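You operate a simulated robot arm through the tools that you are given. There is no shell and no other tool.

You run a simulated two-armed robot. Do the job below in one go: nothing can be reset, and whatever is moved stays where it is left.

Task
Vent the blown-up small bladder, pull its hose off and put both away.
Fine: it stands loose on the bench; hold the bladder down as the hose comes off; hose into its rest, bladder on the green tray; the vent stays open.

It is judged by the outcome, as a careful person would: the job done as asked, and still so three seconds after it is handed in. It fails if anything else is knocked over, pushed out of place, dropped, spilled or broken.

Robot
Two 7-joint arms with three-finger grippers on one trunk, on a base that moves. Base frame: it is fixed to the floor where the robot stands at the start and does not move with it; the origin is under the middle of the robot, x ahead of it, y to its left, z up. Lengths are in m, angles in degrees, forces in N, time in s.
The left shoulder is at the start at [0.03, 0.124, 1.008], the right one opposite. With the tool pointing down near the work surface each hand reaches from about 0.1 to 0.78 m from the robot's upright axis, wherever it stands, measured 20 degrees to its own side. Places, roughly: blue air hose [2.25, 3, 1]; hose rest [2.4, 2.9, 0.8]; leak tester [2.3, 2.8, 0.8]; small bladder [2.25, 3, 0.75]; top of the green tray [2.7, 2.3, 0.8]; vent knob [2.4, 2.7, 0.8]. Payload 2.2 kg a hand.
The TCP of each hand is the grasp point between the finger pads, 0.028 m short of the fingertips. In the tool frame z runs along the fingers and y along their closing line. The gripper opens to 0.102 m; its body begins 0.071 m behind the TCP.
Orientation is that of the tool frame in the base frame, as a unit quaternion [x, y, z, w]. With the fingers straight down and closing along the base's y, the tool's x points along the base's -x, its y along +y and its z along -z.

Tools
- The arms move only by the tool move_arm. It takes "left_commands", "right_commands" or both (then of equal length, played together; a hand with none holds still); each is a list that holds one entry, the list of rows, each a list of 7 numbers: the shift along the tool's x, y, z in units of 150 mm (1.0 is 150 mm), then the turn, a rotation vector about the tool's x, y, z in units of 90 degrees (1.0 is 90 degrees), then the closure, from 0 (fully open) to 1 (shut). In form: [[[x, y, z, wx, wy, wz, jaw], ...]]. A call has 1 to 20 rows; each row is the pose to reach, as a shift and turn from the pose commanded when the call began, along the tool's axes at that moment. A call with a number of a shift or a turn outside -1 to 1 is refused whole. Each row takes 0.2 s and may step no farther than 0.05 m and 8.6 degrees from the row before; otherwise, or with a gripper value out of range, the whole call is refused. Where a pose cannot be reached the arm comes as near as it can. A force on the tool above 90 N (or 10 N above the force at the start of the call, whichever is more), or a blocked arm, ends the call early, and 0.2 s more pass. The fingers move at their own pace (about 0.1436 m/s each) and stop on an object; they squeeze with about 43 N. The grip force told is the motor's: it shows also when the fingers shut on nothing. Time passes only in rows, and 0.2 s behind the last, so rows that repeat a pose let the fingers close. It gives the time, the measured TCP pose, the force on the tool (base axes), the opening and the grip force at its end, in the units of the frame above (readings bear some noise), with the torque about the TCP (base axes, N m) and any sound that the robot's microphone picked up, and new pictures: "views" is both (left out), scene, wrist or none (wrist: the cameras of the hands that moved).
- Cameras (640 x 400 px; columns grow to the right, rows downward): "scene" is now at [0.0546, -0.002, 1.7146]; the picture's right is [0.03, -1.00, 0.00], its down [-0.70, -0.02, -0.71] and it looks along [0.71, 0.02, -0.70] (base axes); focal length 287 px, centre (320, 200). "left" rides on the left gripper at [0.072, 0.038, -0.086] in its tool frame; the picture's right is [-0.46, 0.89, 0.00], its down [-0.60, -0.32, -0.73] and it looks along [-0.65, -0.34, 0.68] (tool axes); focal length 256 px, centre (320, 200). "right" rides on the right gripper at [0.069, 0.044, -0.086] in its tool frame; the picture's right is [-0.53, 0.85, 0.00], its down [-0.58, -0.36, -0.73] and it looks along [-0.62, -0.39, 0.68] (tool axes); focal length 256 px, centre (320, 200). There is no depth. A picture from a camera that has moved, and an enlarged one, comes with that camera's place and axes in the base frame and with its lens. The place of the scene camera against the robot may be out by one fixed shift of up to 0.018 m in any direction.
- lift_body(by): moves the trunk up (or, below 0, down) by that many m; the arms and the scene camera ride with it, the base frame stays. It gives what a move gives, with no picture.
- drive_base(legs): drives the robot by 1 to 6 legs, each [ahead, left, turn to the left] in m, m and degrees, along the robot's own axes; the way and the turn of a leg run together, so that a leg with both is an arc; at most 1.5 m and 180 degrees a leg. The arms and the cameras ride along, it lands a little off, and it stops where it bumps. It gives what a move gives, and a new picture of the scene camera.
- aim_head(pan, tilt): turns the head with the scene camera to pan (to the left, within 143 degrees either way) and tilt (down, from -29 to 69), counted from straight ahead of the robot. It gives what a move gives, and a new picture of the scene camera.
- inspect(camera, box): a new picture of the part [left, top, right, bottom] of that camera's present view, enlarged. No time passes.
- job_done(): hands the job in; it is judged then, once.

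Places have to be worked out from the pictures, the camera data and where the tool is seen. Open the grippers and draw the arms clear of the work before you hand the job in, unless the task says otherwise.

The tools are called after ">>>" as name(argument=value, ...) on one line, values as JSON. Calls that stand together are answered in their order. move_arm: Moves the arms, as the interface text tells. Its arguments: {"type":"object","properties":{"left_commands":{"type":"array","items":{"type":"array","items":{"type":"array","items":{"type":"number"}}}},"right_commands":{"type":"array","items":{"type":"array","items":{"type":"array","items":{"type":"number"}}}},"views":{"type":"string","enum":["both","scene","wrist","none"]}},"required":[]} The other tools are called the same way: lift_body (by) moves the trunk up or down; drive_base (legs) drives the base; aim_head (pan, tilt) turns the head that bears the scene camera; inspect (camera, box) takes an enlarged picture of a part of a camera's view; job_done () hands the job in.

At the start:

```text
time_s: 0.0
left_ee_pos: [0.5667, 0.3029, 1.0087]
left_tool_rot: [0.0, 1.0, 0.0, -0.001]
left_wrist_force: [0.0, 1.1, 0.6]
left_ft_torque: [0.02, 0.01, -0.01]
left_grip_width: 0.1022
left_gripper_force: 0.1
right_ee_pos: [0.3939, -0.1395, 1.0007]
right_tool_rot: [0.0, 1.0, 0.0, 0.0]
right_wrist_force: [-0.8, 0.1, 0.3]
right_ft_torque: [-0.01, 0.01, 0.01]
right_grip_width: 0.1018
right_gripper_force: 0.1
trunk travel left (down, up): [-0.25, 0.29]
robot x, y, heading: [0.0039, 0.001, -0.1]
head pan, tilt (commanded): [1.5, 44.5]
```

scene: 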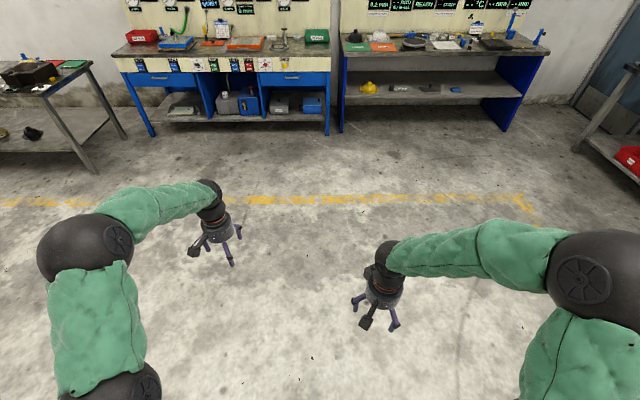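
right: 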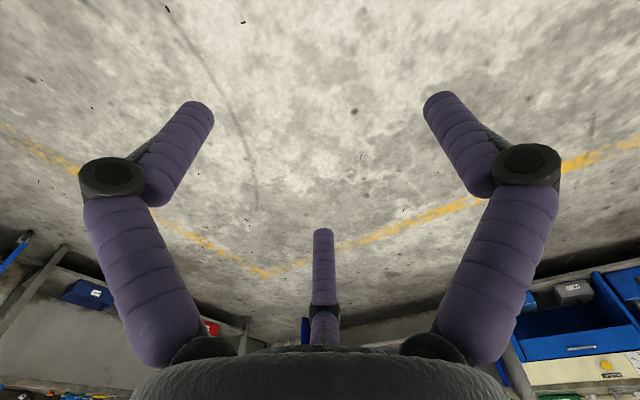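
left: 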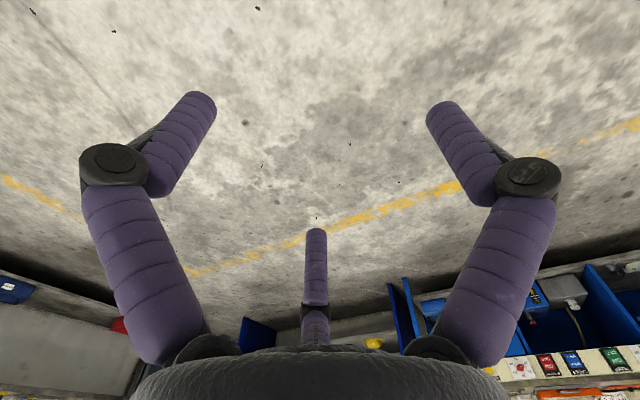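

The work area is ahead-left at about [2.3, 2.8]; the present view does not show it well. I turn the head toward it for a look.

>>> aim_head(pan=50, tilt=20)

```text
time_s: 1.2
left_ee_pos: [0.5668, 0.3032, 1.0088]
left_tool_rot: [0.0, 1.0, 0.0, 0.0]
left_wrist_force: [0.0, 0.4, -0.5]
left_ft_torque: [-0.02, 0.0, 0.0]
left_grip_width: 0.1018
left_gripper_force: 0.1
right_ee_pos: [0.3944, -0.1411, 1.0012]
right_tool_rot: [0.0, 1.0, 0.0, 0.001]
right_wrist_force: [-0.1, -0.3, -0.4]
right_ft_torque: [-0.03, 0.03, -0.01]
right_grip_width: 0.1018
right_gripper_force: 0.1
trunk travel left (down, up): [-0.25, 0.29]
robot x, y, heading: [-0.0003, 0.0038, 0.0]
head pan, tilt (commanded): [50.0, 20.0]
camera scene: at [0.0329, 0.0671, 1.7526], right [0.77, -0.64, 0.0], down [-0.22, -0.26, -0.94], along [0.6, 0.72, -0.34], focal length 287 px, centre (320, 200)
```

scene: 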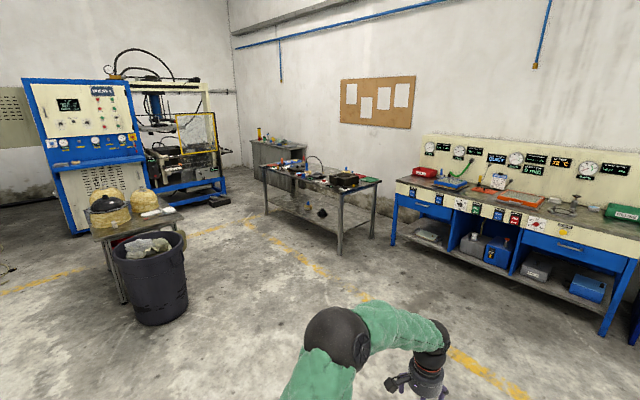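

The grey bench in the middle of the view seems to carry the tester and bladder. I enlarge it.

>>> inspect(camera="scene", box=[240, 130, 400, 230])

```text
4.00 times, centred on (320, 180) of scene
camera zoom: at [0.0329, 0.0671, 1.7526], right [0.77, -0.64, 0.0], down [-0.22, -0.26, -0.94], along [0.6, 0.72, -0.34], focal length 1148 px, centre (320, 280)
```

zoom: 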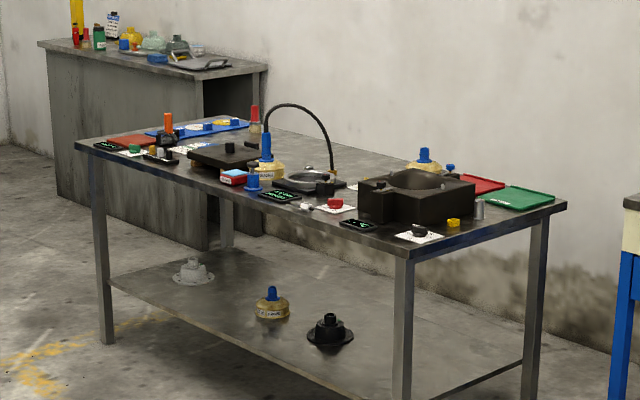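

The bench front edge lies about x=2.1, running from y≈2.2 to 3.9, with the bladder and its hose near the front. I drive ahead past the bin side and then left to stand at a distance in front of the bench, then look closely.

>>> drive_base(legs=[[1.15, 0, 0], [0, 1.4, 0], [0, 1.35, 0]])

>>> aim_head(pan=0, tilt=35)

```text
time_s: 19.8
left_ee_pos: [1.6774, 3.0381, 1.0084]
left_tool_rot: [0.003, 1.0, -0.001, 0.0]
left_wrist_force: [-0.4, 0.2, -0.7]
left_ft_torque: [0.0, 0.01, -0.01]
left_grip_width: 0.1023
left_gripper_force: 0.1
right_ee_pos: [1.5016, 2.5966, 1.0011]
right_tool_rot: [0.004, 1.0, 0.0, 0.0]
right_wrist_force: [-0.4, 1.1, -0.5]
right_ft_torque: [-0.03, 0.01, -0.01]
right_grip_width: 0.102
right_gripper_force: 0.0
trunk travel left (down, up): [-0.25, 0.29]
robot x, y, heading: [1.1091, 2.7388, -0.1]
head pan, tilt (commanded): [50.0, 20.0]
camera scene: at [1.142, 2.8057, 1.7526], right [0.76, -0.65, 0.0], down [-0.22, -0.26, -0.94], along [0.61, 0.72, -0.34], focal length 287 px, centre (320, 200)
```

scene: 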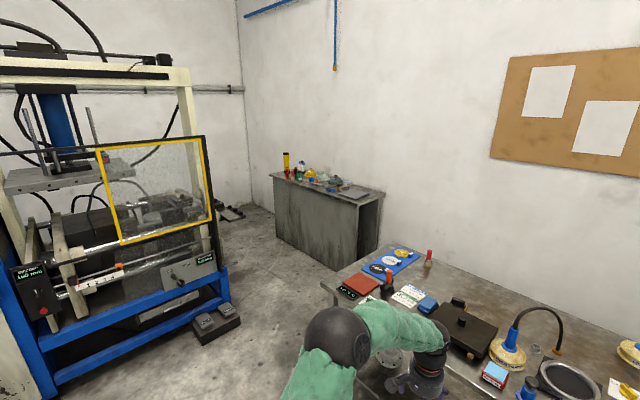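

```text
time_s: 20.9
left_ee_pos: [1.6773, 3.0371, 1.0091]
left_tool_rot: [0.004, 1.0, 0.0, 0.0]
left_wrist_force: [0.6, 0.3, 0.0]
left_ft_torque: [0.0, -0.01, 0.03]
left_grip_width: 0.1019
left_gripper_force: 0.0
right_ee_pos: [1.501, 2.5959, 1.0001]
right_tool_rot: [0.004, 1.0, 0.0, 0.0]
right_wrist_force: [-0.2, -0.8, 0.1]
right_ft_torque: [-0.03, 0.01, 0.04]
right_grip_width: 0.1017
right_gripper_force: 0.0
trunk travel left (down, up): [-0.25, 0.29]
robot x, y, heading: [1.1075, 2.738, -0.5]
head pan, tilt (commanded): [0.0, 35.0]
camera scene: at [1.1698, 2.7338, 1.7288], right [-0.01, -1.0, 0.0], down [-0.57, 0.0, -0.82], along [0.82, 0.0, -0.57], focal length 287 px, centre (320, 200)
```

scene: 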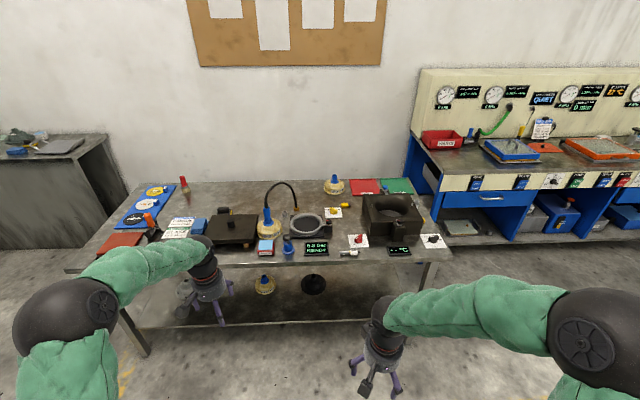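

I now face the bench with the bladder, hose, tester and trays in view. I enlarge the middle of the bench.

>>> inspect(camera="scene", box=[224, 165, 352, 265])

>>> inspect(camera="scene", box=[320, 165, 448, 265])

>>> inspect(camera="scene", box=[90, 165, 250, 265])

```text
4.00 times, centred on (288, 215) of scene
camera zoom: at [1.1698, 2.7338, 1.7288], right [-0.01, -1.0, 0.0], down [-0.57, 0.0, -0.82], along [0.82, 0.0, -0.57], focal length 1148 px, centre (448, 140)
```

zoom: 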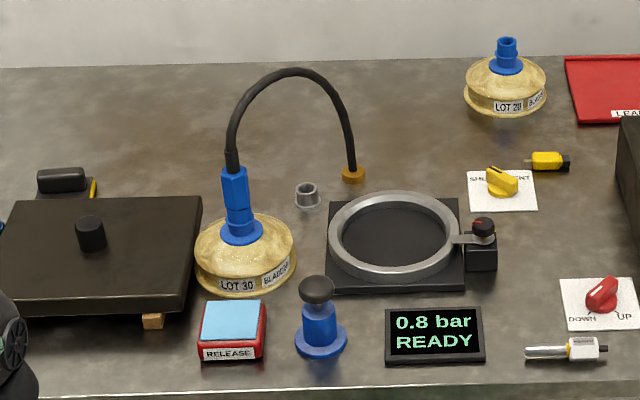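

```text
4.00 times, centred on (384, 215) of scene
camera zoom: at [1.1698, 2.7338, 1.7288], right [-0.01, -1.0, 0.0], down [-0.57, 0.0, -0.82], along [0.82, 0.0, -0.57], focal length 1148 px, centre (64, 140)
```

zoom: 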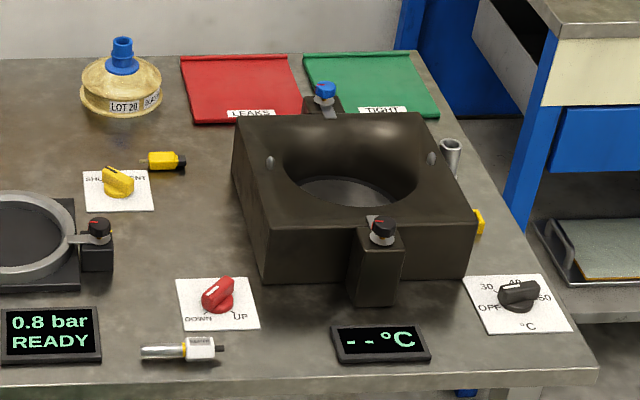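

```text
4.00 times, centred on (170, 215) of scene
camera zoom: at [1.1698, 2.7338, 1.7288], right [-0.01, -1.0, 0.0], down [-0.57, 0.0, -0.82], along [0.82, 0.0, -0.57], focal length 1148 px, centre (920, 140)
```

zoom: 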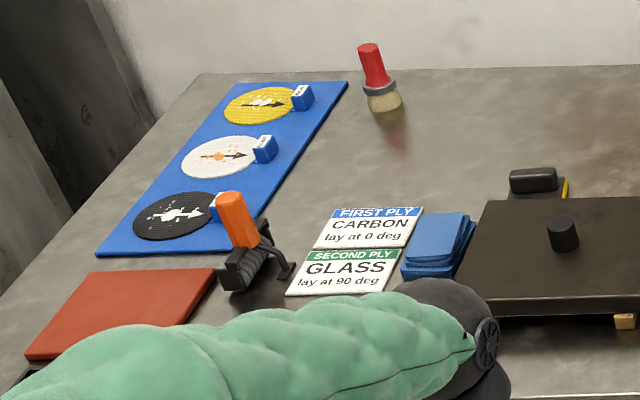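

The bench shows the LOT 30 bladder with the hose fitting at about [2.25, 3.0], grey cup rest near [2.42, 2.93], yellow SHUT/VENT knob near [2.45, 2.66] and green tray at about [2.7, 2.27]. I look down to judge the base's size against the bench.

>>> aim_head(pan=0, tilt=69)

>>> lift_body(by=0.2)

```text
time_s: 21.9
left_ee_pos: [1.6771, 3.0375, 1.0091]
left_tool_rot: [0.003, 1.0, 0.0, 0.0]
left_wrist_force: [0.1, 0.1, 1.0]
left_ft_torque: [0.0, 0.02, 0.0]
left_grip_width: 0.1021
left_gripper_force: 0.1
right_ee_pos: [1.5006, 2.5965, 1.0011]
right_tool_rot: [0.004, 1.0, 0.0, 0.0]
right_wrist_force: [0.5, -0.1, 0.2]
right_ft_torque: [0.0, -0.01, 0.04]
right_grip_width: 0.1019
right_gripper_force: 0.2
trunk travel left (down, up): [-0.25, 0.29]
robot x, y, heading: [1.1086, 2.7404, -0.4]
head pan, tilt (commanded): [0.0, 68.8]
camera scene: at [1.1377, 2.7339, 1.6851], right [-0.01, -1.0, 0.0], down [-0.93, 0.01, -0.36], along [0.36, 0.0, -0.93], focal length 287 px, centre (320, 200)
```

scene: 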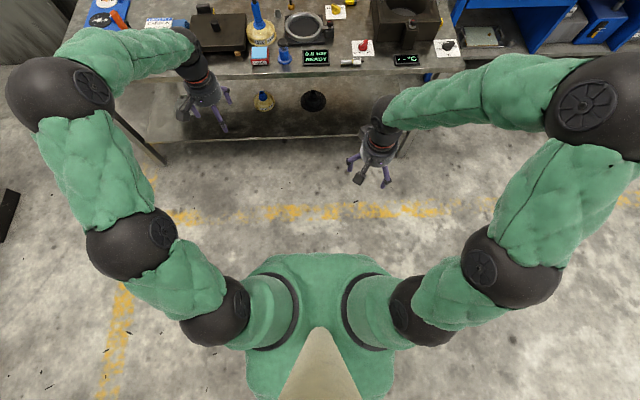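

```text
time_s: 24.1
left_ee_pos: [1.6768, 3.0372, 1.2081]
left_tool_rot: [0.004, 1.0, 0.0, 0.0]
left_wrist_force: [-0.1, -0.1, 0.6]
left_ft_torque: [0.01, 0.02, 0.01]
left_grip_width: 0.102
left_gripper_force: 0.1
right_ee_pos: [1.5007, 2.5956, 1.1998]
right_tool_rot: [0.003, 1.0, 0.0, 0.0]
right_wrist_force: [0.4, 0.4, 0.5]
right_ft_torque: [0.03, -0.02, -0.02]
right_grip_width: 0.1019
right_gripper_force: 0.0
trunk travel left (down, up): [-0.45, 0.09]
robot x, y, heading: [1.1119, 2.7396, -0.5]
head pan, tilt (commanded): [0.0, 68.8]
```

The torso is compact (under about 0.33 m ahead of the axis) and the hands are now at z≈1.2, above the hose loop. I drive up to about x=1.62, y=2.84.

>>> drive_base(legs=[[0.51, 0.1, 0.4]])

```text
time_s: 27.2
left_ee_pos: [2.1862, 3.1468, 1.2096]
left_tool_rot: [-0.004, 1.0, 0.0, 0.0]
left_wrist_force: [0.7, 0.0, -0.4]
left_ft_torque: [-0.03, -0.01, 0.0]
left_grip_width: 0.1019
left_gripper_force: 0.1
right_ee_pos: [2.0162, 2.7007, 1.2003]
right_tool_rot: [-0.005, 1.0, 0.0, 0.0]
right_wrist_force: [0.1, 0.5, 1.1]
right_ft_torque: [0.05, -0.02, 0.03]
right_grip_width: 0.102
right_gripper_force: 0.1
trunk travel left (down, up): [-0.45, 0.09]
robot x, y, heading: [1.6225, 2.8415, 0.5]
head pan, tilt (commanded): [0.0, 68.8]
camera scene: at [1.6509, 2.835, 1.8851], right [0.01, -1.0, 0.0], down [-0.93, -0.01, -0.36], along [0.36, 0.0, -0.93], focal length 287 px, centre (320, 200)
```

scene: 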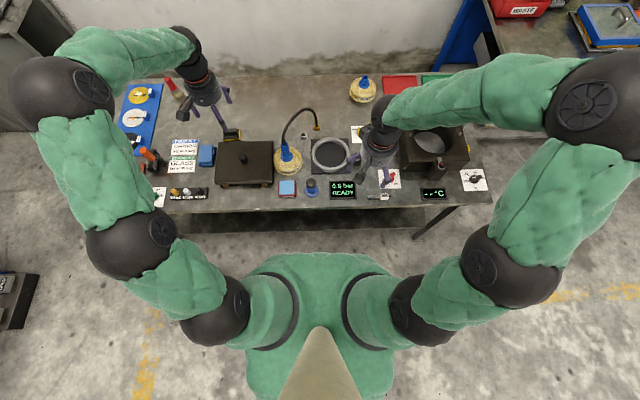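

Bench front edge is at x≈2.07. I tilt the head to look at the work items and enlarge them.

>>> aim_head(pan=0, tilt=55)

>>> inspect(camera="scene", box=[250, 130, 378, 210])

>>> inspect(camera="scene", box=[340, 50, 500, 150])

```text
time_s: 27.9
left_ee_pos: [2.1861, 3.1463, 1.2096]
left_tool_rot: [-0.004, 1.0, 0.001, 0.001]
left_wrist_force: [-0.2, -0.7, 0.0]
left_ft_torque: [0.03, -0.03, -0.03]
left_grip_width: 0.1018
left_gripper_force: 0.1
right_ee_pos: [2.0163, 2.7026, 1.2011]
right_tool_rot: [-0.004, 1.0, 0.0, 0.0]
right_wrist_force: [0.2, -0.3, -0.2]
right_ft_torque: [0.02, -0.03, -0.01]
right_grip_width: 0.1018
right_gripper_force: 0.1
trunk travel left (down, up): [-0.45, 0.09]
robot x, y, heading: [1.6208, 2.8382, 0.5]
head pan, tilt (commanded): [0.0, 55.0]
camera scene: at [1.6666, 2.8352, 1.9005], right [0.01, -1.0, 0.0], down [-0.82, -0.01, -0.57], along [0.57, 0.01, -0.82], focal length 287 px, centre (320, 200)
```

scene: 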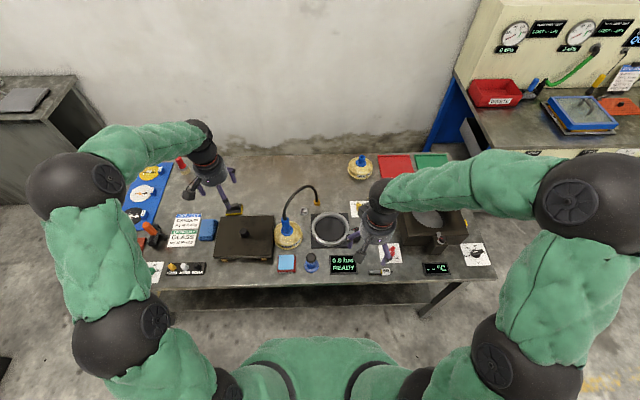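

```text
5.00 times, centred on (314, 170) of scene
camera zoom: at [1.6666, 2.8352, 1.9005], right [0.01, -1.0, 0.0], down [-0.82, -0.01, -0.57], along [0.57, 0.01, -0.82], focal length 1436 px, centre (350, 350)
```

zoom: 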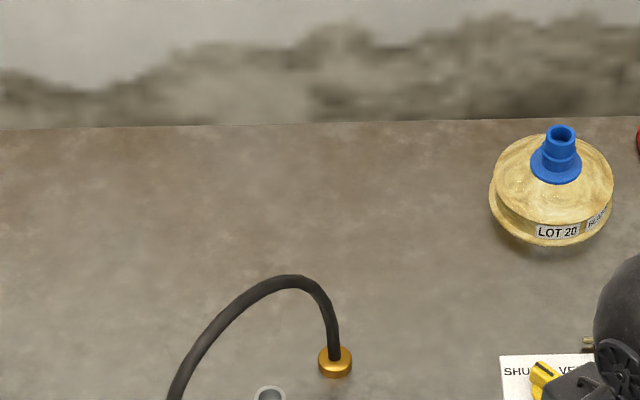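

```text
4.00 times, centred on (420, 100) of scene
camera zoom: at [1.6666, 2.8352, 1.9005], right [0.01, -1.0, 0.0], down [-0.82, -0.01, -0.57], along [0.57, 0.01, -0.82], focal length 1148 px, centre (-80, 600)
```

zoom: 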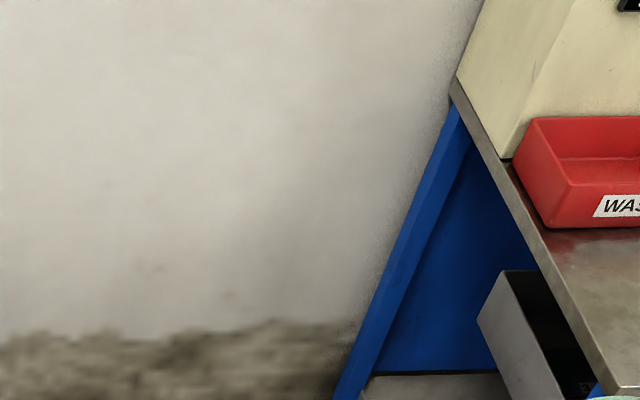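

I enlarge the bladder, tester and knob area in this view.

>>> inspect(camera="scene", box=[260, 180, 356, 280])

>>> inspect(camera="scene", box=[340, 180, 436, 240])

>>> inspect(camera="right", box=[0, 0, 640, 400])

>>> inspect(camera="left", box=[0, 0, 640, 400])

```text
4.00 times, centred on (308, 230) of scene
camera zoom: at [1.6666, 2.8352, 1.9005], right [0.01, -1.0, 0.0], down [-0.82, -0.01, -0.57], along [0.57, 0.01, -0.82], focal length 1148 px, centre (368, 80)
```

zoom: 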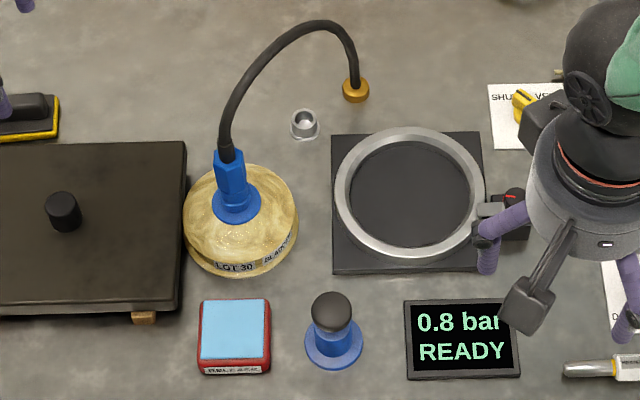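

```text
6.67 times, centred on (388, 210) of scene
camera zoom: at [1.6666, 2.8352, 1.9005], right [0.01, -1.0, 0.0], down [-0.82, -0.01, -0.57], along [0.57, 0.01, -0.82], focal length 1914 px, centre (-133, 133)
```

zoom: 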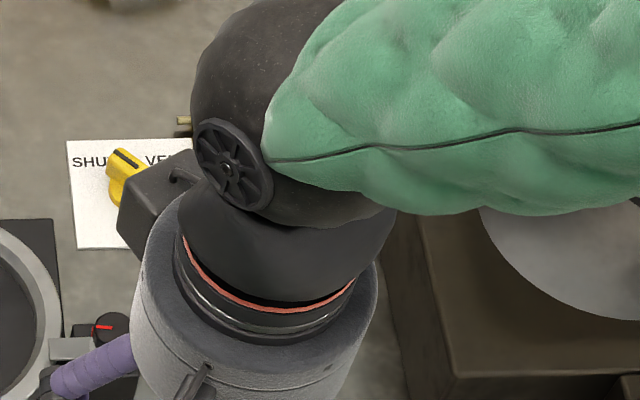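

```text
1.00 times, centred on (320, 200) of right (not enlarged: the box is as wide or as high as the picture)
camera zoom: at [1.9464, 2.7456, 1.2863], right [0.53, 0.85, 0.0], down [0.58, -0.36, 0.73], along [0.62, -0.38, -0.68], focal length 256 px, centre (320, 200)
```

zoom: 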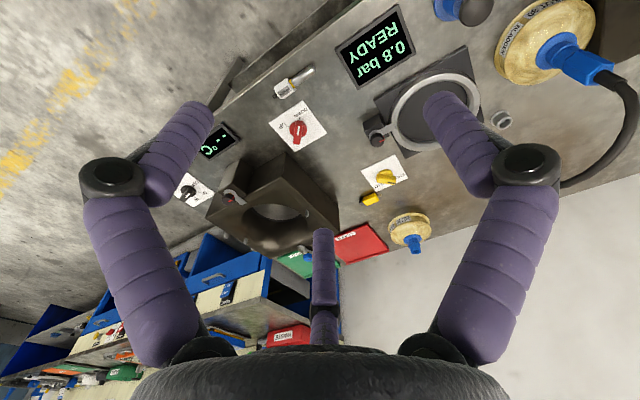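

```text
1.00 times, centred on (320, 200) of left (not enlarged: the box is as wide or as high as the picture)
camera zoom: at [2.1141, 3.1844, 1.2961], right [0.46, 0.89, 0.0], down [0.61, -0.31, 0.73], along [0.65, -0.33, -0.68], focal length 256 px, centre (320, 200)
```

zoom: 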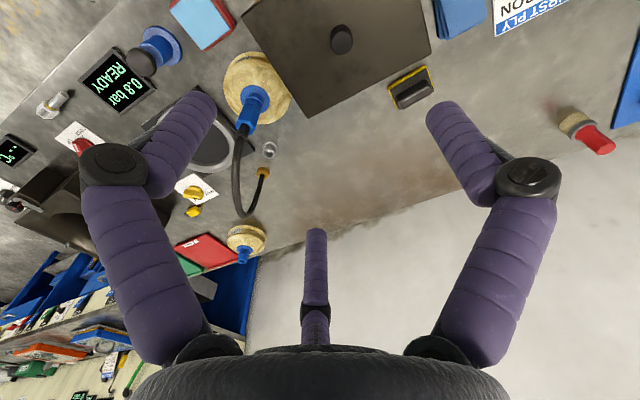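

The wrist cameras see everything well. I enlarge the knob in the right wrist view and the bladder in both wrist views.

>>> inspect(camera="right", box=[340, 140, 420, 215])

>>> inspect(camera="right", box=[480, 0, 640, 200])

>>> inspect(camera="left", box=[200, 40, 320, 220])

>>> inspect(camera="left", box=[160, 160, 240, 225])

```text
5.33 times, centred on (380, 178) of right
camera zoom: at [1.9464, 2.7456, 1.2863], right [0.53, 0.85, 0.0], down [0.58, -0.36, 0.73], along [0.62, -0.38, -0.68], focal length 1365 px, centre (0, 320)
```

zoom: 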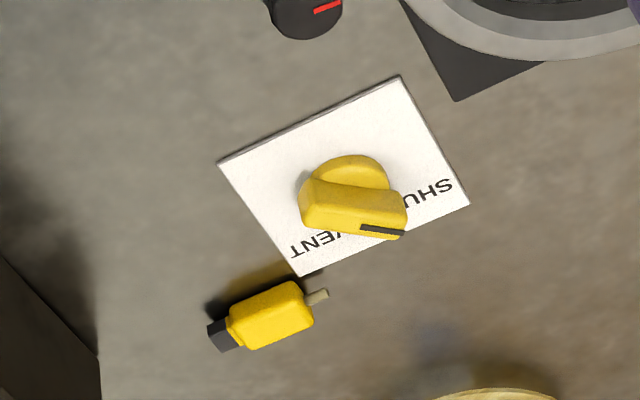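

```text
2.00 times, centred on (560, 100) of right
camera zoom: at [1.9464, 2.7456, 1.2863], right [0.53, 0.85, 0.0], down [0.58, -0.36, 0.73], along [0.62, -0.38, -0.68], focal length 512 px, centre (-160, 400)
```

zoom: 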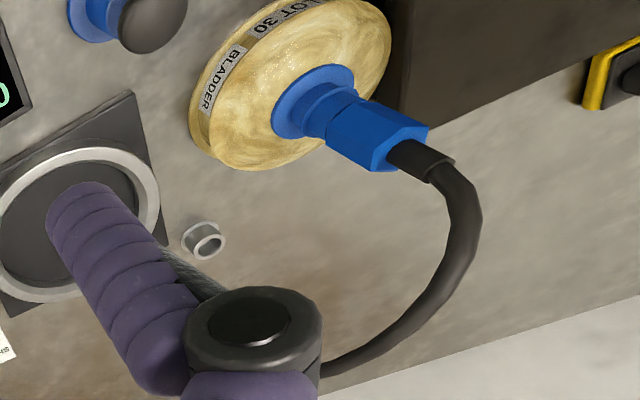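

```text
2.22 times, centred on (260, 130) of left
camera zoom: at [2.1141, 3.1844, 1.2961], right [0.46, 0.89, 0.0], down [0.61, -0.31, 0.73], along [0.65, -0.33, -0.68], focal length 569 px, centre (453, 356)
```

zoom: 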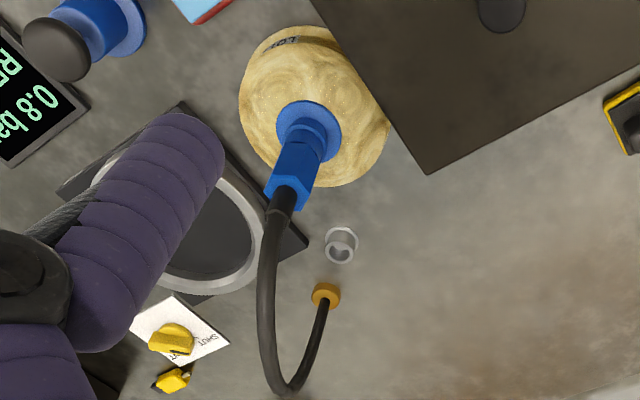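

```text
6.15 times, centred on (200, 192) of left
camera zoom: at [2.1141, 3.1844, 1.2961], right [0.46, 0.89, 0.0], down [0.61, -0.31, 0.73], along [0.65, -0.33, -0.68], focal length 1575 px, centre (1058, 246)
```

zoom: 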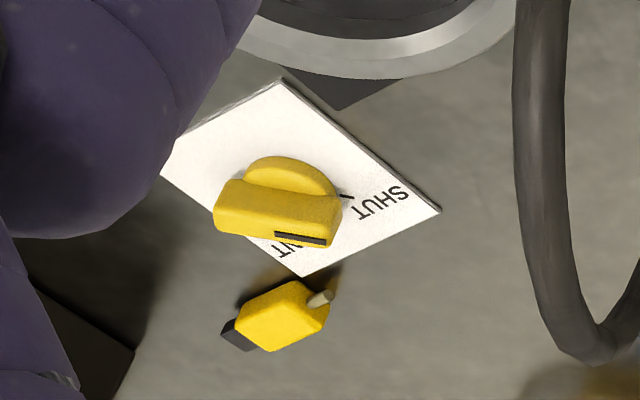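

Triangulating both wrist views: bench top z≈0.80; vent knob centre ≈[2.395, 2.661], handle top ≈0.83 with pointer about 48° left of straight ahead (SHUT), so VENT is a ~90° clockwise turn. Bladder axis ≈[2.249, 2.986], fitting top z≈0.94, rest cup ≈[2.375, 2.92]. I ease the base 7 cm closer to get the knob in comfortable reach.

>>> drive_base(legs=[[0.07, 0.0, -0.5]])

```text
time_s: 28.9
left_ee_pos: [2.2574, 3.142, 1.2093]
left_tool_rot: [0.0, 1.0, -0.001, -0.001]
left_wrist_force: [0.1, 0.2, -0.1]
left_ft_torque: [0.01, 0.06, 0.01]
left_grip_width: 0.1017
left_gripper_force: 0.1
right_ee_pos: [2.0858, 2.6991, 1.201]
right_tool_rot: [0.0, 1.0, 0.0, -0.001]
right_wrist_force: [1.0, -0.4, -0.9]
right_ft_torque: [-0.04, 0.03, 0.01]
right_grip_width: 0.102
right_gripper_force: 0.1
trunk travel left (down, up): [-0.45, 0.09]
robot x, y, heading: [1.6911, 2.8416, -0.3]
head pan, tilt (commanded): [0.0, 55.0]
camera scene: at [1.7375, 2.8352, 1.9005], right [0.0, -1.0, 0.0], down [-0.82, 0.0, -0.57], along [0.57, 0.0, -0.82], focal length 287 px, centre (320, 200)
```

scene: 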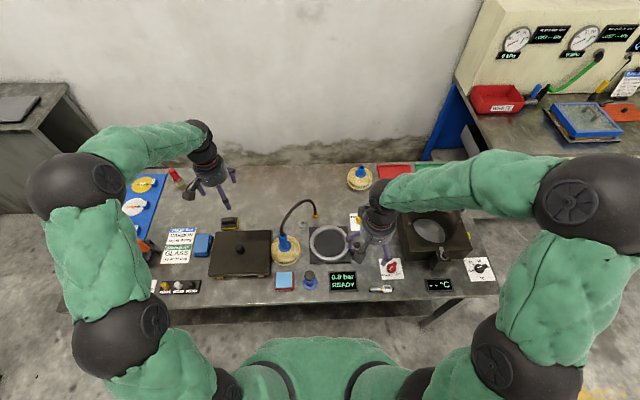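

The base landed at [1.69, 2.84]. Now I move the right hand forward at height toward the knob while turning it 48° so its closing line lies across the knob's handle.

>>> move_arm(right_commands=[[[-0.17, -0.02, 0, 0, 0, -0.09, 0.2], [-0.34, -0.04, 0, 0, 0, -0.18, 0.2], [-0.5, -0.06, 0, 0, 0, -0.27, 0.2], [-0.67, -0.08, 0, 0, 0, -0.36, 0.2], [-0.84, -0.1, 0, 0, 0, -0.45, 0.2], [-1.0, -0.127, 0, 0, 0, -0.533, 0.2]]], views="wrist")

```text
time_s: 30.3
left_ee_pos: [2.2592, 3.1421, 1.2098]
left_tool_rot: [0.0, 1.0, 0.001, 0.0]
left_wrist_force: [0.0, -0.9, -0.4]
left_ft_torque: [-0.02, 0.0, 0.0]
left_grip_width: 0.1018
left_gripper_force: 0.0
right_ee_pos: [2.234, 2.681, 1.2032]
right_tool_rot: [-0.408, 0.913, 0.001, -0.001]
right_wrist_force: [0.1, -0.6, 0.4]
right_ft_torque: [0.01, 0.01, -0.02]
right_grip_width: 0.0816
right_gripper_force: 0.2
trunk travel left (down, up): [-0.45, 0.09]
robot x, y, heading: [1.6925, 2.8379, -0.1]
head pan, tilt (commanded): [0.0, 55.0]
camera right: at [2.1546, 2.659, 1.2879], right [-0.27, 0.96, 0.0], down [0.66, 0.19, 0.73], along [0.7, 0.2, -0.68], focal length 256 px, centre (320, 200)
```

right: 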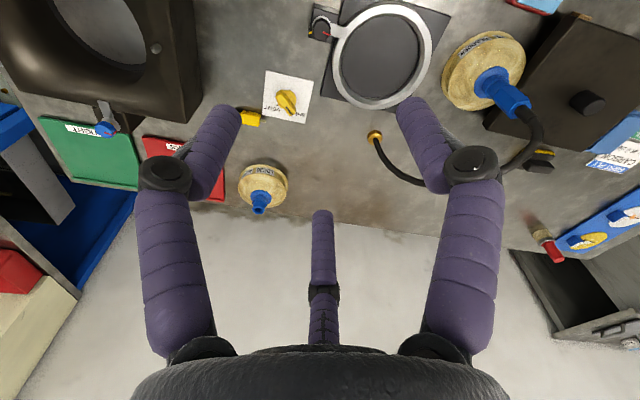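

The yaw landed as wanted. I enlarge the knob in this view to refine its place and the pointer angle.

>>> inspect(camera="right", box=[240, 60, 340, 130])

```text
5.71 times, centred on (290, 95) of right
camera zoom: at [2.1546, 2.659, 1.2879], right [-0.27, 0.96, 0.0], down [0.66, 0.19, 0.73], along [0.7, 0.2, -0.68], focal length 1463 px, centre (491, 800)
```

zoom: 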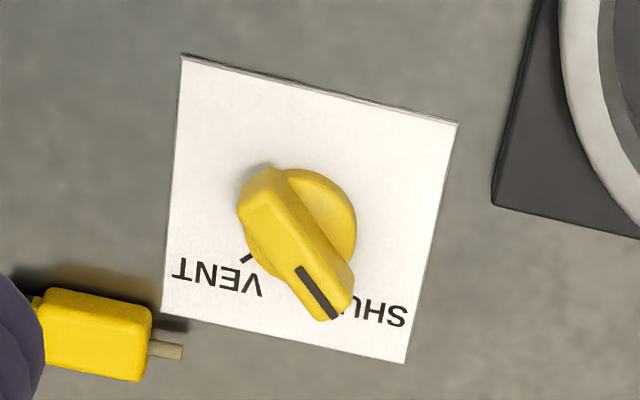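

The knob centre is [2.396, 2.6615] and the pointer sits at +46°, with the VENT tick at about −42°. I move over the knob and descend to z≈1.06.

>>> move_arm(right_commands=[[[-0.103, -0.148, 0.155, 0, 0, 0, 0.2], [-0.206, -0.296, 0.31, 0, 0, 0, 0.2], [-0.309, -0.445, 0.465, 0, 0, 0, 0.2], [-0.412, -0.593, 0.62, 0, 0, 0, 0.2], [-0.515, -0.741, 0.775, 0, 0, 0, 0.2], [-0.62, -0.889, 0.93, 0, 0, 0, 0.2]]], views="both")

```text
time_s: 31.7
left_ee_pos: [2.2589, 3.1418, 1.2079]
left_tool_rot: [0.0, 1.0, 0.0, -0.001]
left_wrist_force: [0.2, 0.1, -0.5]
left_ft_torque: [0.01, 0.03, -0.01]
left_grip_width: 0.1018
left_gripper_force: 0.1
right_ee_pos: [2.3977, 2.659, 1.0607]
right_tool_rot: [-0.406, 0.914, 0.0, 0.0]
right_wrist_force: [0.9, -0.4, 0.6]
right_ft_torque: [0.02, 0.02, 0.02]
right_grip_width: 0.0815
right_gripper_force: 0.0
trunk travel left (down, up): [-0.45, 0.09]
robot x, y, heading: [1.6917, 2.8385, -0.1]
head pan, tilt (commanded): [0.0, 55.0]
camera scene: at [1.7383, 2.835, 1.9004], right [0.0, -1.0, 0.0], down [-0.82, 0.0, -0.57], along [0.57, 0.0, -0.82], focal length 287 px, centre (320, 200)
camera right: at [2.3186, 2.6371, 1.1465], right [-0.27, 0.96, 0.0], down [0.66, 0.18, 0.73], along [0.7, 0.2, -0.68], focal length 256 px, centre (320, 200)
```

scene: 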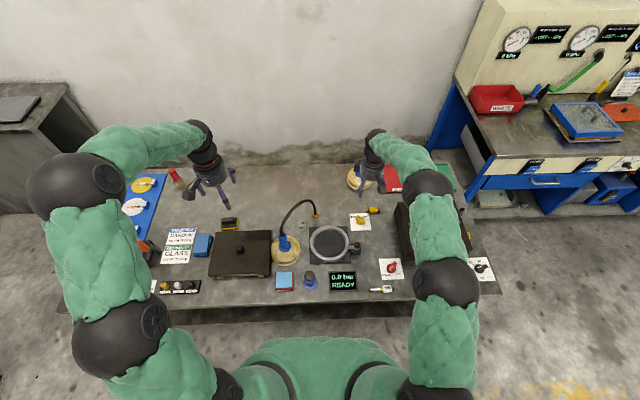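
right: 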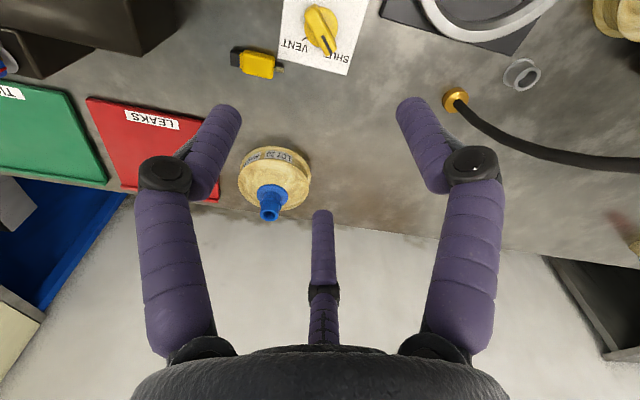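

The hand is above the knob at z=1.06. I descend 15 cm and check alignment.

>>> move_arm(right_commands=[[[0, 0.01, 0.25, 0, 0, 0, 0.2], [0, 0.015, 0.5, 0, 0, 0, 0.2], [0, 0.015, 0.75, 0, 0, 0, 0.2], [0, 0.015, 1.0, 0, 0, 0, 0.2]]], views="both")

```text
time_s: 32.7
left_ee_pos: [2.2576, 3.1423, 1.2098]
left_tool_rot: [0.0, 1.0, 0.0, -0.001]
left_wrist_force: [0.1, -0.5, -1.3]
left_ft_torque: [0.0, 0.01, -0.04]
left_grip_width: 0.102
left_gripper_force: 0.0
right_ee_pos: [2.3957, 2.6609, 0.9093]
right_tool_rot: [-0.407, 0.914, 0.001, 0.0]
right_wrist_force: [1.2, -0.4, 0.8]
right_ft_torque: [0.01, 0.07, -0.02]
right_grip_width: 0.0814
right_gripper_force: 0.0
trunk travel left (down, up): [-0.45, 0.09]
robot x, y, heading: [1.6912, 2.8374, 0.0]
head pan, tilt (commanded): [0.0, 55.0]
camera scene: at [1.7374, 2.8351, 1.9004], right [0.0, -1.0, 0.0], down [-0.82, 0.0, -0.57], along [0.57, 0.0, -0.82], focal length 287 px, centre (320, 200)
camera right: at [2.3161, 2.6387, 0.9957], right [-0.27, 0.96, 0.0], down [0.66, 0.18, 0.73], along [0.7, 0.2, -0.68], focal length 256 px, centre (320, 200)
```

scene: 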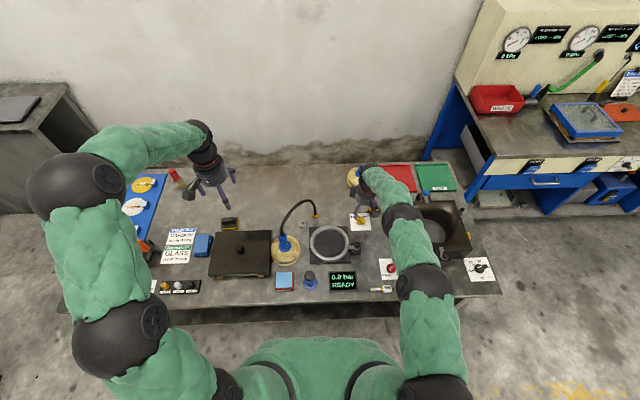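
right: 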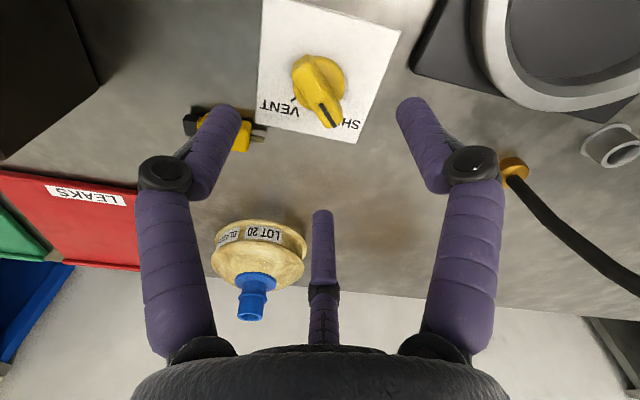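

Alignment looks right, with the fingers clear of the yellow plug. I descend to TCP z≈0.838 (fingertips ≈0.81) and close on the knob.

>>> move_arm(right_commands=[[[0, 0, 0.16, 0, 0, 0, 0.2], [0, 0, 0.32, 0, 0, 0, 0.2], [0, 0, 0.475, 0, 0, 0, 0.2], [0, 0, 0.475, 0, 0, 0, 0.2]]], views="wrist")

```text
time_s: 33.7
left_ee_pos: [2.2578, 3.1419, 1.2097]
left_tool_rot: [0.0, 1.0, 0.001, 0.0]
left_wrist_force: [-0.3, 0.4, -0.3]
left_ft_torque: [-0.02, 0.04, 0.02]
left_grip_width: 0.1019
left_gripper_force: 0.0
right_ee_pos: [2.3846, 2.6616, 0.844]
right_tool_rot: [-0.407, 0.913, 0.001, 0.0]
right_wrist_force: [0.5, 0.8, 0.9]
right_ft_torque: [0.02, 0.03, 0.0]
right_grip_width: 0.0814
right_gripper_force: 0.0
right hand out of reach, approached as far as the arm can: row 3, 4
trunk travel left (down, up): [-0.45, 0.09]
robot x, y, heading: [1.6923, 2.8364, -0.0]
head pan, tilt (commanded): [0.0, 55.0]
camera right: at [2.305, 2.64, 0.9293], right [-0.27, 0.96, 0.0], down [0.66, 0.18, 0.73], along [0.7, 0.2, -0.68], focal length 256 px, centre (320, 200)
```

right: 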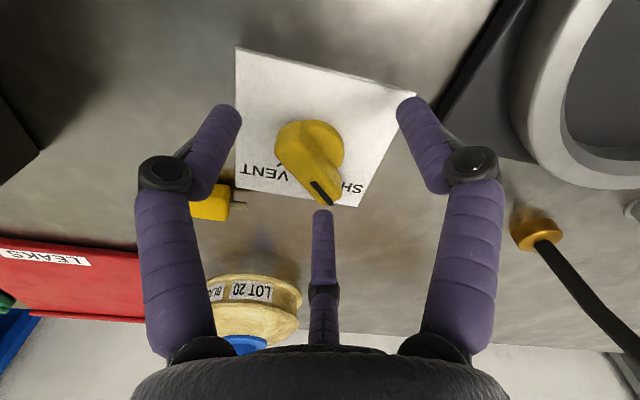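

The raised trunk leaves the hand 1 cm short of reach. I raise the hand, lower the trunk 0.14 m, and come down again.

>>> move_arm(right_commands=[[[0, 0, -0.3, 0, 0, 0, 0.2], [0, 0, -0.6, 0, 0, 0, 0.2], [0, 0, -0.9, 0, 0, 0, 0.2], [0, 0, -1.0, 0, 0, 0, 0.2]]], views="none")

>>> lift_body(by=-0.13)

```text
time_s: 34.7
left_ee_pos: [2.2568, 3.1418, 1.2099]
left_tool_rot: [0.0, 1.0, 0.001, 0.0]
left_wrist_force: [0.0, -0.2, 1.0]
left_ft_torque: [0.02, 0.0, -0.01]
left_grip_width: 0.1017
left_gripper_force: 0.0
right_ee_pos: [2.4158, 2.655, 1.0112]
right_tool_rot: [-0.407, 0.914, 0.001, -0.002]
right_wrist_force: [-0.5, 0.6, -2.7]
right_ft_torque: [-0.04, -0.07, 0.03]
right_grip_width: 0.0817
right_gripper_force: 0.1
right hand out of reach, approached as far as the arm can: row 1, 2, 3, 4
trunk travel left (down, up): [-0.45, 0.09]
robot x, y, heading: [1.6953, 2.8396, 0.1]
head pan, tilt (commanded): [0.0, 55.0]
```

```text
time_s: 36.3
left_ee_pos: [2.2569, 3.1418, 1.0799]
left_tool_rot: [0.0, 1.0, 0.0, 0.0]
left_wrist_force: [-0.8, -0.7, 0.1]
left_ft_torque: [0.0, 0.04, -0.01]
left_grip_width: 0.102
left_gripper_force: 0.1
right_ee_pos: [2.4179, 2.6535, 0.8809]
right_tool_rot: [-0.407, 0.913, 0.001, 0.0]
right_wrist_force: [0.4, 0.0, -0.1]
right_ft_torque: [0.0, 0.0, 0.02]
right_grip_width: 0.0817
right_gripper_force: 0.1
trunk travel left (down, up): [-0.32, 0.22]
robot x, y, heading: [1.69, 2.8365, -0.1]
head pan, tilt (commanded): [0.0, 55.0]
```

The hand is now at [2.418, 2.6535, 0.881]. I shift it back over the knob axis before descending.

>>> move_arm(right_commands=[[[0.03, 0.07, 0, 0, 0, 0, 0.2], [0.06, 0.142, 0, 0, 0, 0, 0.2], [0.06, 0.142, 0, 0, 0, 0, 0.2]]], views="wrist")

```text
time_s: 37.1
left_ee_pos: [2.2575, 3.1415, 1.0794]
left_tool_rot: [0.0, 1.0, 0.0, 0.0]
left_wrist_force: [0.2, 0.7, 0.4]
left_ft_torque: [0.02, 0.01, -0.02]
left_grip_width: 0.102
left_gripper_force: 0.0
right_ee_pos: [2.417, 2.6605, 0.8833]
right_tool_rot: [-0.408, 0.913, 0.002, -0.003]
right_wrist_force: [0.8, 0.4, 0.2]
right_ft_torque: [0.0, -0.02, -0.02]
right_grip_width: 0.0816
right_gripper_force: 0.1
right hand out of reach, approached as far as the arm can: row 1, 2, 3
trunk travel left (down, up): [-0.32, 0.22]
robot x, y, heading: [1.6873, 2.839, -0.1]
head pan, tilt (commanded): [0.0, 55.0]
camera right: at [2.3387, 2.6382, 0.9686], right [-0.27, 0.96, 0.0], down [0.66, 0.18, 0.73], along [0.7, 0.2, -0.69], focal length 256 px, centre (320, 200)
```

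right: 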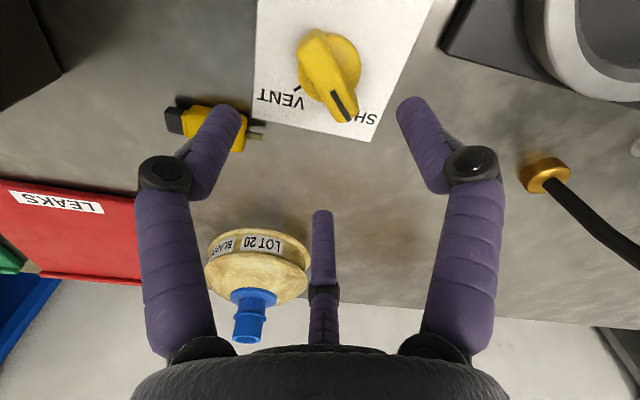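

The arm appears stretched near its limit. I draw the hand back toward the robot and up a bit to regain a good arm posture.

>>> move_arm(right_commands=[[[0.1, 0.11, -0.1, 0, 0, 0, 0.2], [0.2, 0.22, -0.2, 0, 0, 0, 0.2], [0.3, 0.33, -0.3, 0, 0, 0, 0.2], [0.4, 0.44, -0.3, 0, 0, 0, 0.2]]], views="scene")

```text
time_s: 38.1
left_ee_pos: [2.2569, 3.1424, 1.0802]
left_tool_rot: [-0.001, 1.0, 0.0, 0.0]
left_wrist_force: [-0.1, -0.3, 0.2]
left_ft_torque: [0.05, 0.0, 0.05]
left_grip_width: 0.1021
left_gripper_force: 0.1
right_ee_pos: [2.418, 2.6677, 0.8858]
right_tool_rot: [-0.407, 0.913, 0.001, -0.001]
right_wrist_force: [-0.2, -0.9, 0.4]
right_ft_torque: [-0.01, -0.02, -0.02]
right_grip_width: 0.0816
right_gripper_force: 0.1
right hand out of reach, approached as far as the arm can: row 1, 2, 3, 4
trunk travel left (down, up): [-0.32, 0.22]
robot x, y, heading: [1.6911, 2.8395, -0.0]
head pan, tilt (commanded): [0.0, 55.0]
camera scene: at [1.736, 2.8349, 1.7705], right [0.0, -1.0, 0.0], down [-0.82, 0.0, -0.57], along [0.57, 0.0, -0.82], focal length 287 px, centre (320, 200)
```

scene: 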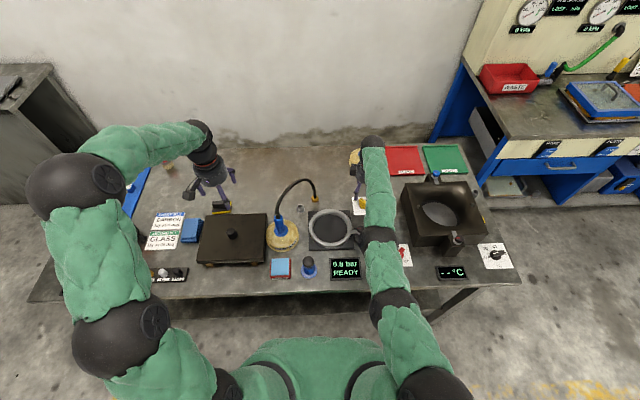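

The arm seems straightened out and hardly responds. I try a larger pull inward and upward with a small tool tilt to break the straight posture.

>>> move_arm(right_commands=[[[0.1, 0.1, -0.2, 0, 0, 0, 0.2], [0.2, 0.2, -0.4, 0, 0, 0, 0.2], [0.35, 0.35, -0.6, 0, 0, 0, 0.2], [0.5, 0.5, -0.8, 0, 0, 0, 0.2], [0.65, 0.65, -1.0, 0, 0, 0, 0.2], [0.8, 0.85, -1.0, 0, 0, 0, 0.2], [0.9, 1.0, -1.0, 0, 0, 0, 0.2]]], views="scene")

```text
time_s: 39.7
left_ee_pos: [2.2564, 3.1427, 1.079]
left_tool_rot: [0.0, 1.0, 0.001, 0.0]
left_wrist_force: [-0.5, -0.2, 1.4]
left_ft_torque: [0.0, 0.0, -0.01]
left_grip_width: 0.1019
left_gripper_force: 0.0
right_ee_pos: [2.4178, 2.7095, 0.8999]
right_tool_rot: [-0.406, 0.914, 0.001, -0.002]
right_wrist_force: [0.7, 0.1, 0.0]
right_ft_torque: [-0.01, -0.01, -0.03]
right_grip_width: 0.0816
right_gripper_force: 0.0
right hand out of reach, approached as far as the arm can: row 1, 2, 3, 4, 5, 6, 7
trunk travel left (down, up): [-0.32, 0.22]
robot x, y, heading: [1.6875, 2.8404, 0.1]
head pan, tilt (commanded): [0.0, 55.0]
camera scene: at [1.736, 2.8351, 1.7705], right [0.0, -1.0, 0.0], down [-0.82, 0.0, -0.57], along [0.57, 0.0, -0.82], focal length 287 px, centre (320, 200)
```

scene: 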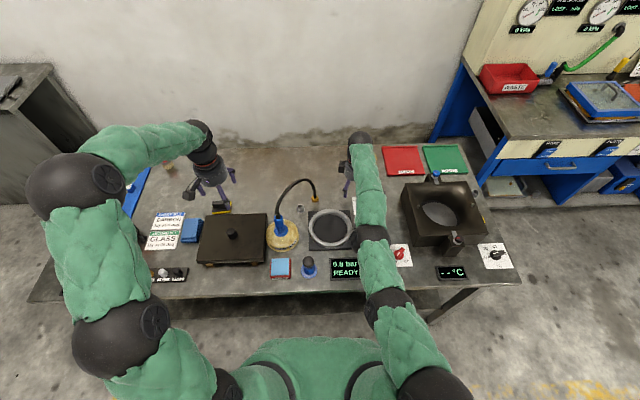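

The hand slides sideways only, as if the elbow is at its straight limit. I give several repeated rows with an inward and leftward shift to let the arm fold.

>>> move_arm(right_commands=[[[0.1, 0.15, -0.1, 0, 0, 0, 0.2], [0.2, 0.3, -0.2, 0, 0, 0, 0.2], [0.3, 0.45, -0.3, 0, 0, 0, 0.2], [0.3, 0.45, -0.3, 0, 0, 0, 0.2], [0.3, 0.45, -0.3, 0, 0, 0, 0.2], [0.3, 0.45, -0.3, 0, 0, 0, 0.2]]], views="none")

```text
time_s: 41.1
left_ee_pos: [2.2573, 3.1419, 1.0797]
left_tool_rot: [-0.001, 1.0, 0.001, -0.001]
left_wrist_force: [-1.4, 0.2, -0.1]
left_ft_torque: [0.03, 0.02, -0.01]
left_grip_width: 0.1021
left_gripper_force: 0.0
right_ee_pos: [2.4176, 2.7325, 0.9095]
right_tool_rot: [-0.407, 0.913, 0.001, -0.002]
right_wrist_force: [0.1, 0.1, 0.2]
right_ft_torque: [0.0, -0.02, 0.04]
right_grip_width: 0.0817
right_gripper_force: 0.1
right hand out of reach, approached as far as the arm can: row 1, 2, 3, 4, 5, 6
trunk travel left (down, up): [-0.32, 0.22]
robot x, y, heading: [1.6902, 2.8403, -0.1]
head pan, tilt (commanded): [0.0, 55.0]
```

The hand keeps drifting left, so I command it to the right and inward instead, to see whether the arm frees itself away from the hose.

>>> move_arm(right_commands=[[[0.15, -0.04, -0.05, 0, 0, 0, 0.2], [0.3, -0.08, -0.1, 0, 0, 0, 0.2], [0.45, -0.12, -0.13, 0, 0, 0, 0.2], [0.6, -0.16, -0.13, 0, 0, 0, 0.2], [0.72, -0.197, -0.13, 0, 0, 0, 0.2], [0.72, -0.197, -0.13, 0, 0, 0, 0.2]]], views="scene")

```text
time_s: 42.5
left_ee_pos: [2.2573, 3.1419, 1.0788]
left_tool_rot: [0.0, 1.0, 0.001, -0.001]
left_wrist_force: [1.8, -0.2, 0.1]
left_ft_torque: [0.01, -0.02, -0.01]
left_grip_width: 0.1021
left_gripper_force: 0.0
right_ee_pos: [2.4167, 2.6474, 0.8776]
right_tool_rot: [-0.408, 0.913, 0.001, -0.001]
right_wrist_force: [0.0, 0.3, 0.3]
right_ft_torque: [-0.01, -0.01, 0.0]
right_grip_width: 0.0815
right_gripper_force: 0.0
right hand out of reach, approached as far as the arm can: row 1, 2, 3, 4, 5, 6
trunk travel left (down, up): [-0.32, 0.22]
robot x, y, heading: [1.6919, 2.8341, 0.2]
head pan, tilt (commanded): [0.0, 55.0]
camera scene: at [1.7359, 2.8356, 1.7705], right [0.0, -1.0, 0.0], down [-0.82, 0.0, -0.57], along [0.57, 0.0, -0.82], focal length 287 px, centre (320, 200)
```

scene: 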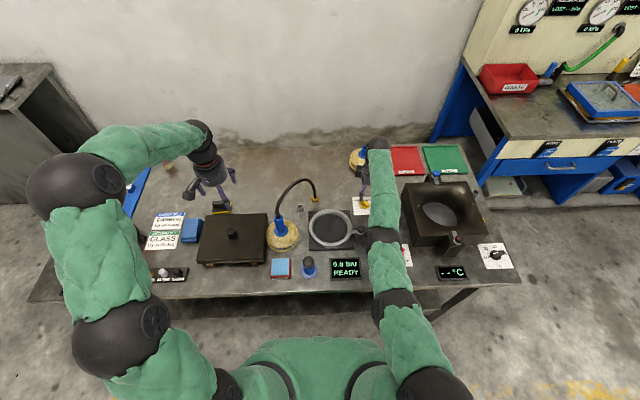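

The measured points all lie on a full-stretch arc, so the arm solver is stuck in a straight-elbow posture. I try turning the wrist back to neutral yaw, which should change its solution.

>>> move_arm(right_commands=[[[0, 0, 0, 0, 0, 0.09, 0.2], [0, 0, 0, 0, 0, 0.18, 0.2], [0, 0, 0, 0, 0, 0.27, 0.2], [0, 0, 0, 0, 0, 0.36, 0.2], [0, 0, 0, 0, 0, 0.45, 0.2], [0, 0, 0, 0, 0, 0.533, 0.2]]], views="none")

```text
time_s: 43.9
left_ee_pos: [2.2575, 3.1416, 1.0788]
left_tool_rot: [0.0, 1.0, -0.001, 0.0]
left_wrist_force: [-0.1, -0.5, -0.5]
left_ft_torque: [0.01, -0.01, 0.02]
left_grip_width: 0.102
left_gripper_force: 0.2
right_ee_pos: [2.4174, 2.6471, 0.8746]
right_tool_rot: [0.0, 1.0, 0.0, -0.002]
right_wrist_force: [0.5, -1.5, 0.5]
right_ft_torque: [-0.01, 0.02, 0.0]
right_grip_width: 0.0818
right_gripper_force: 0.0
trunk travel left (down, up): [-0.32, 0.22]
robot x, y, heading: [1.692, 2.8396, -0.2]
head pan, tilt (commanded): [0.0, 55.0]
```

The turn worked with no reach warning. Now I try a small inward move from here.

>>> move_arm(right_commands=[[[0.05, 0, 0, 0, 0, 0, 0.2], [0.1, 0, 0, 0, 0, 0, 0.2], [0.2, 0, 0, 0, 0, 0, 0.2], [0.3, 0, 0, 0, 0, 0, 0.2], [0.3, 0, 0, 0, 0, 0, 0.2]]], views="none")

```text
time_s: 45.1
left_ee_pos: [2.2587, 3.1418, 1.0787]
left_tool_rot: [0.0, 1.0, 0.0, 0.0]
left_wrist_force: [-0.6, -0.1, -0.2]
left_ft_torque: [0.04, -0.02, 0.01]
left_grip_width: 0.1017
left_gripper_force: 0.0
right_ee_pos: [2.4179, 2.647, 0.8743]
right_tool_rot: [0.0, 1.0, 0.0, -0.001]
right_wrist_force: [1.0, -0.4, -0.1]
right_ft_torque: [0.0, -0.01, -0.04]
right_grip_width: 0.0819
right_gripper_force: 0.1
right hand out of reach, approached as far as the arm can: row 1, 2, 3, 4, 5
trunk travel left (down, up): [-0.32, 0.22]
robot x, y, heading: [1.6948, 2.8399, -0.1]
head pan, tilt (commanded): [0.0, 55.0]
```

Inward steps may be too large for a straight elbow, so I try a quadratic ramp of tiny inward steps.

>>> move_arm(right_commands=[[[0.003, 0, 0, 0, 0, 0, 0.2], [0.0067, 0, 0, 0, 0, 0, 0.2], [0.015, 0, 0, 0, 0, 0, 0.2], [0.027, 0, 0, 0, 0, 0, 0.2], [0.042, 0, 0, 0, 0, 0, 0.2], [0.06, 0, 0, 0, 0, 0, 0.2], [0.082, 0, 0, 0, 0, 0, 0.2], [0.107, 0, 0, 0, 0, 0, 0.2], [0.135, 0, 0, 0, 0, 0, 0.2], [0.167, 0, 0, 0, 0, 0, 0.2], [0.2, 0, 0, 0, 0, 0, 0.2]]], views="none")

```text
time_s: 47.5
left_ee_pos: [2.2574, 3.1416, 1.0785]
left_tool_rot: [0.001, 1.0, 0.0, 0.0]
left_wrist_force: [0.5, -0.3, -0.1]
left_ft_torque: [0.01, -0.02, 0.04]
left_grip_width: 0.102
left_gripper_force: 0.1
right_ee_pos: [2.4166, 2.6484, 0.8745]
right_tool_rot: [0.0, 1.0, 0.0, -0.002]
right_wrist_force: [0.5, 0.3, -0.6]
right_ft_torque: [-0.01, 0.01, 0.0]
right_grip_width: 0.0817
right_gripper_force: 0.1
right hand out of reach, approached as far as the arm can: row 5, 6, 7, 8, 9, 10, 11
trunk travel left (down, up): [-0.32, 0.22]
robot x, y, heading: [1.6916, 2.839, -0.0]
head pan, tilt (commanded): [0.0, 55.0]
```

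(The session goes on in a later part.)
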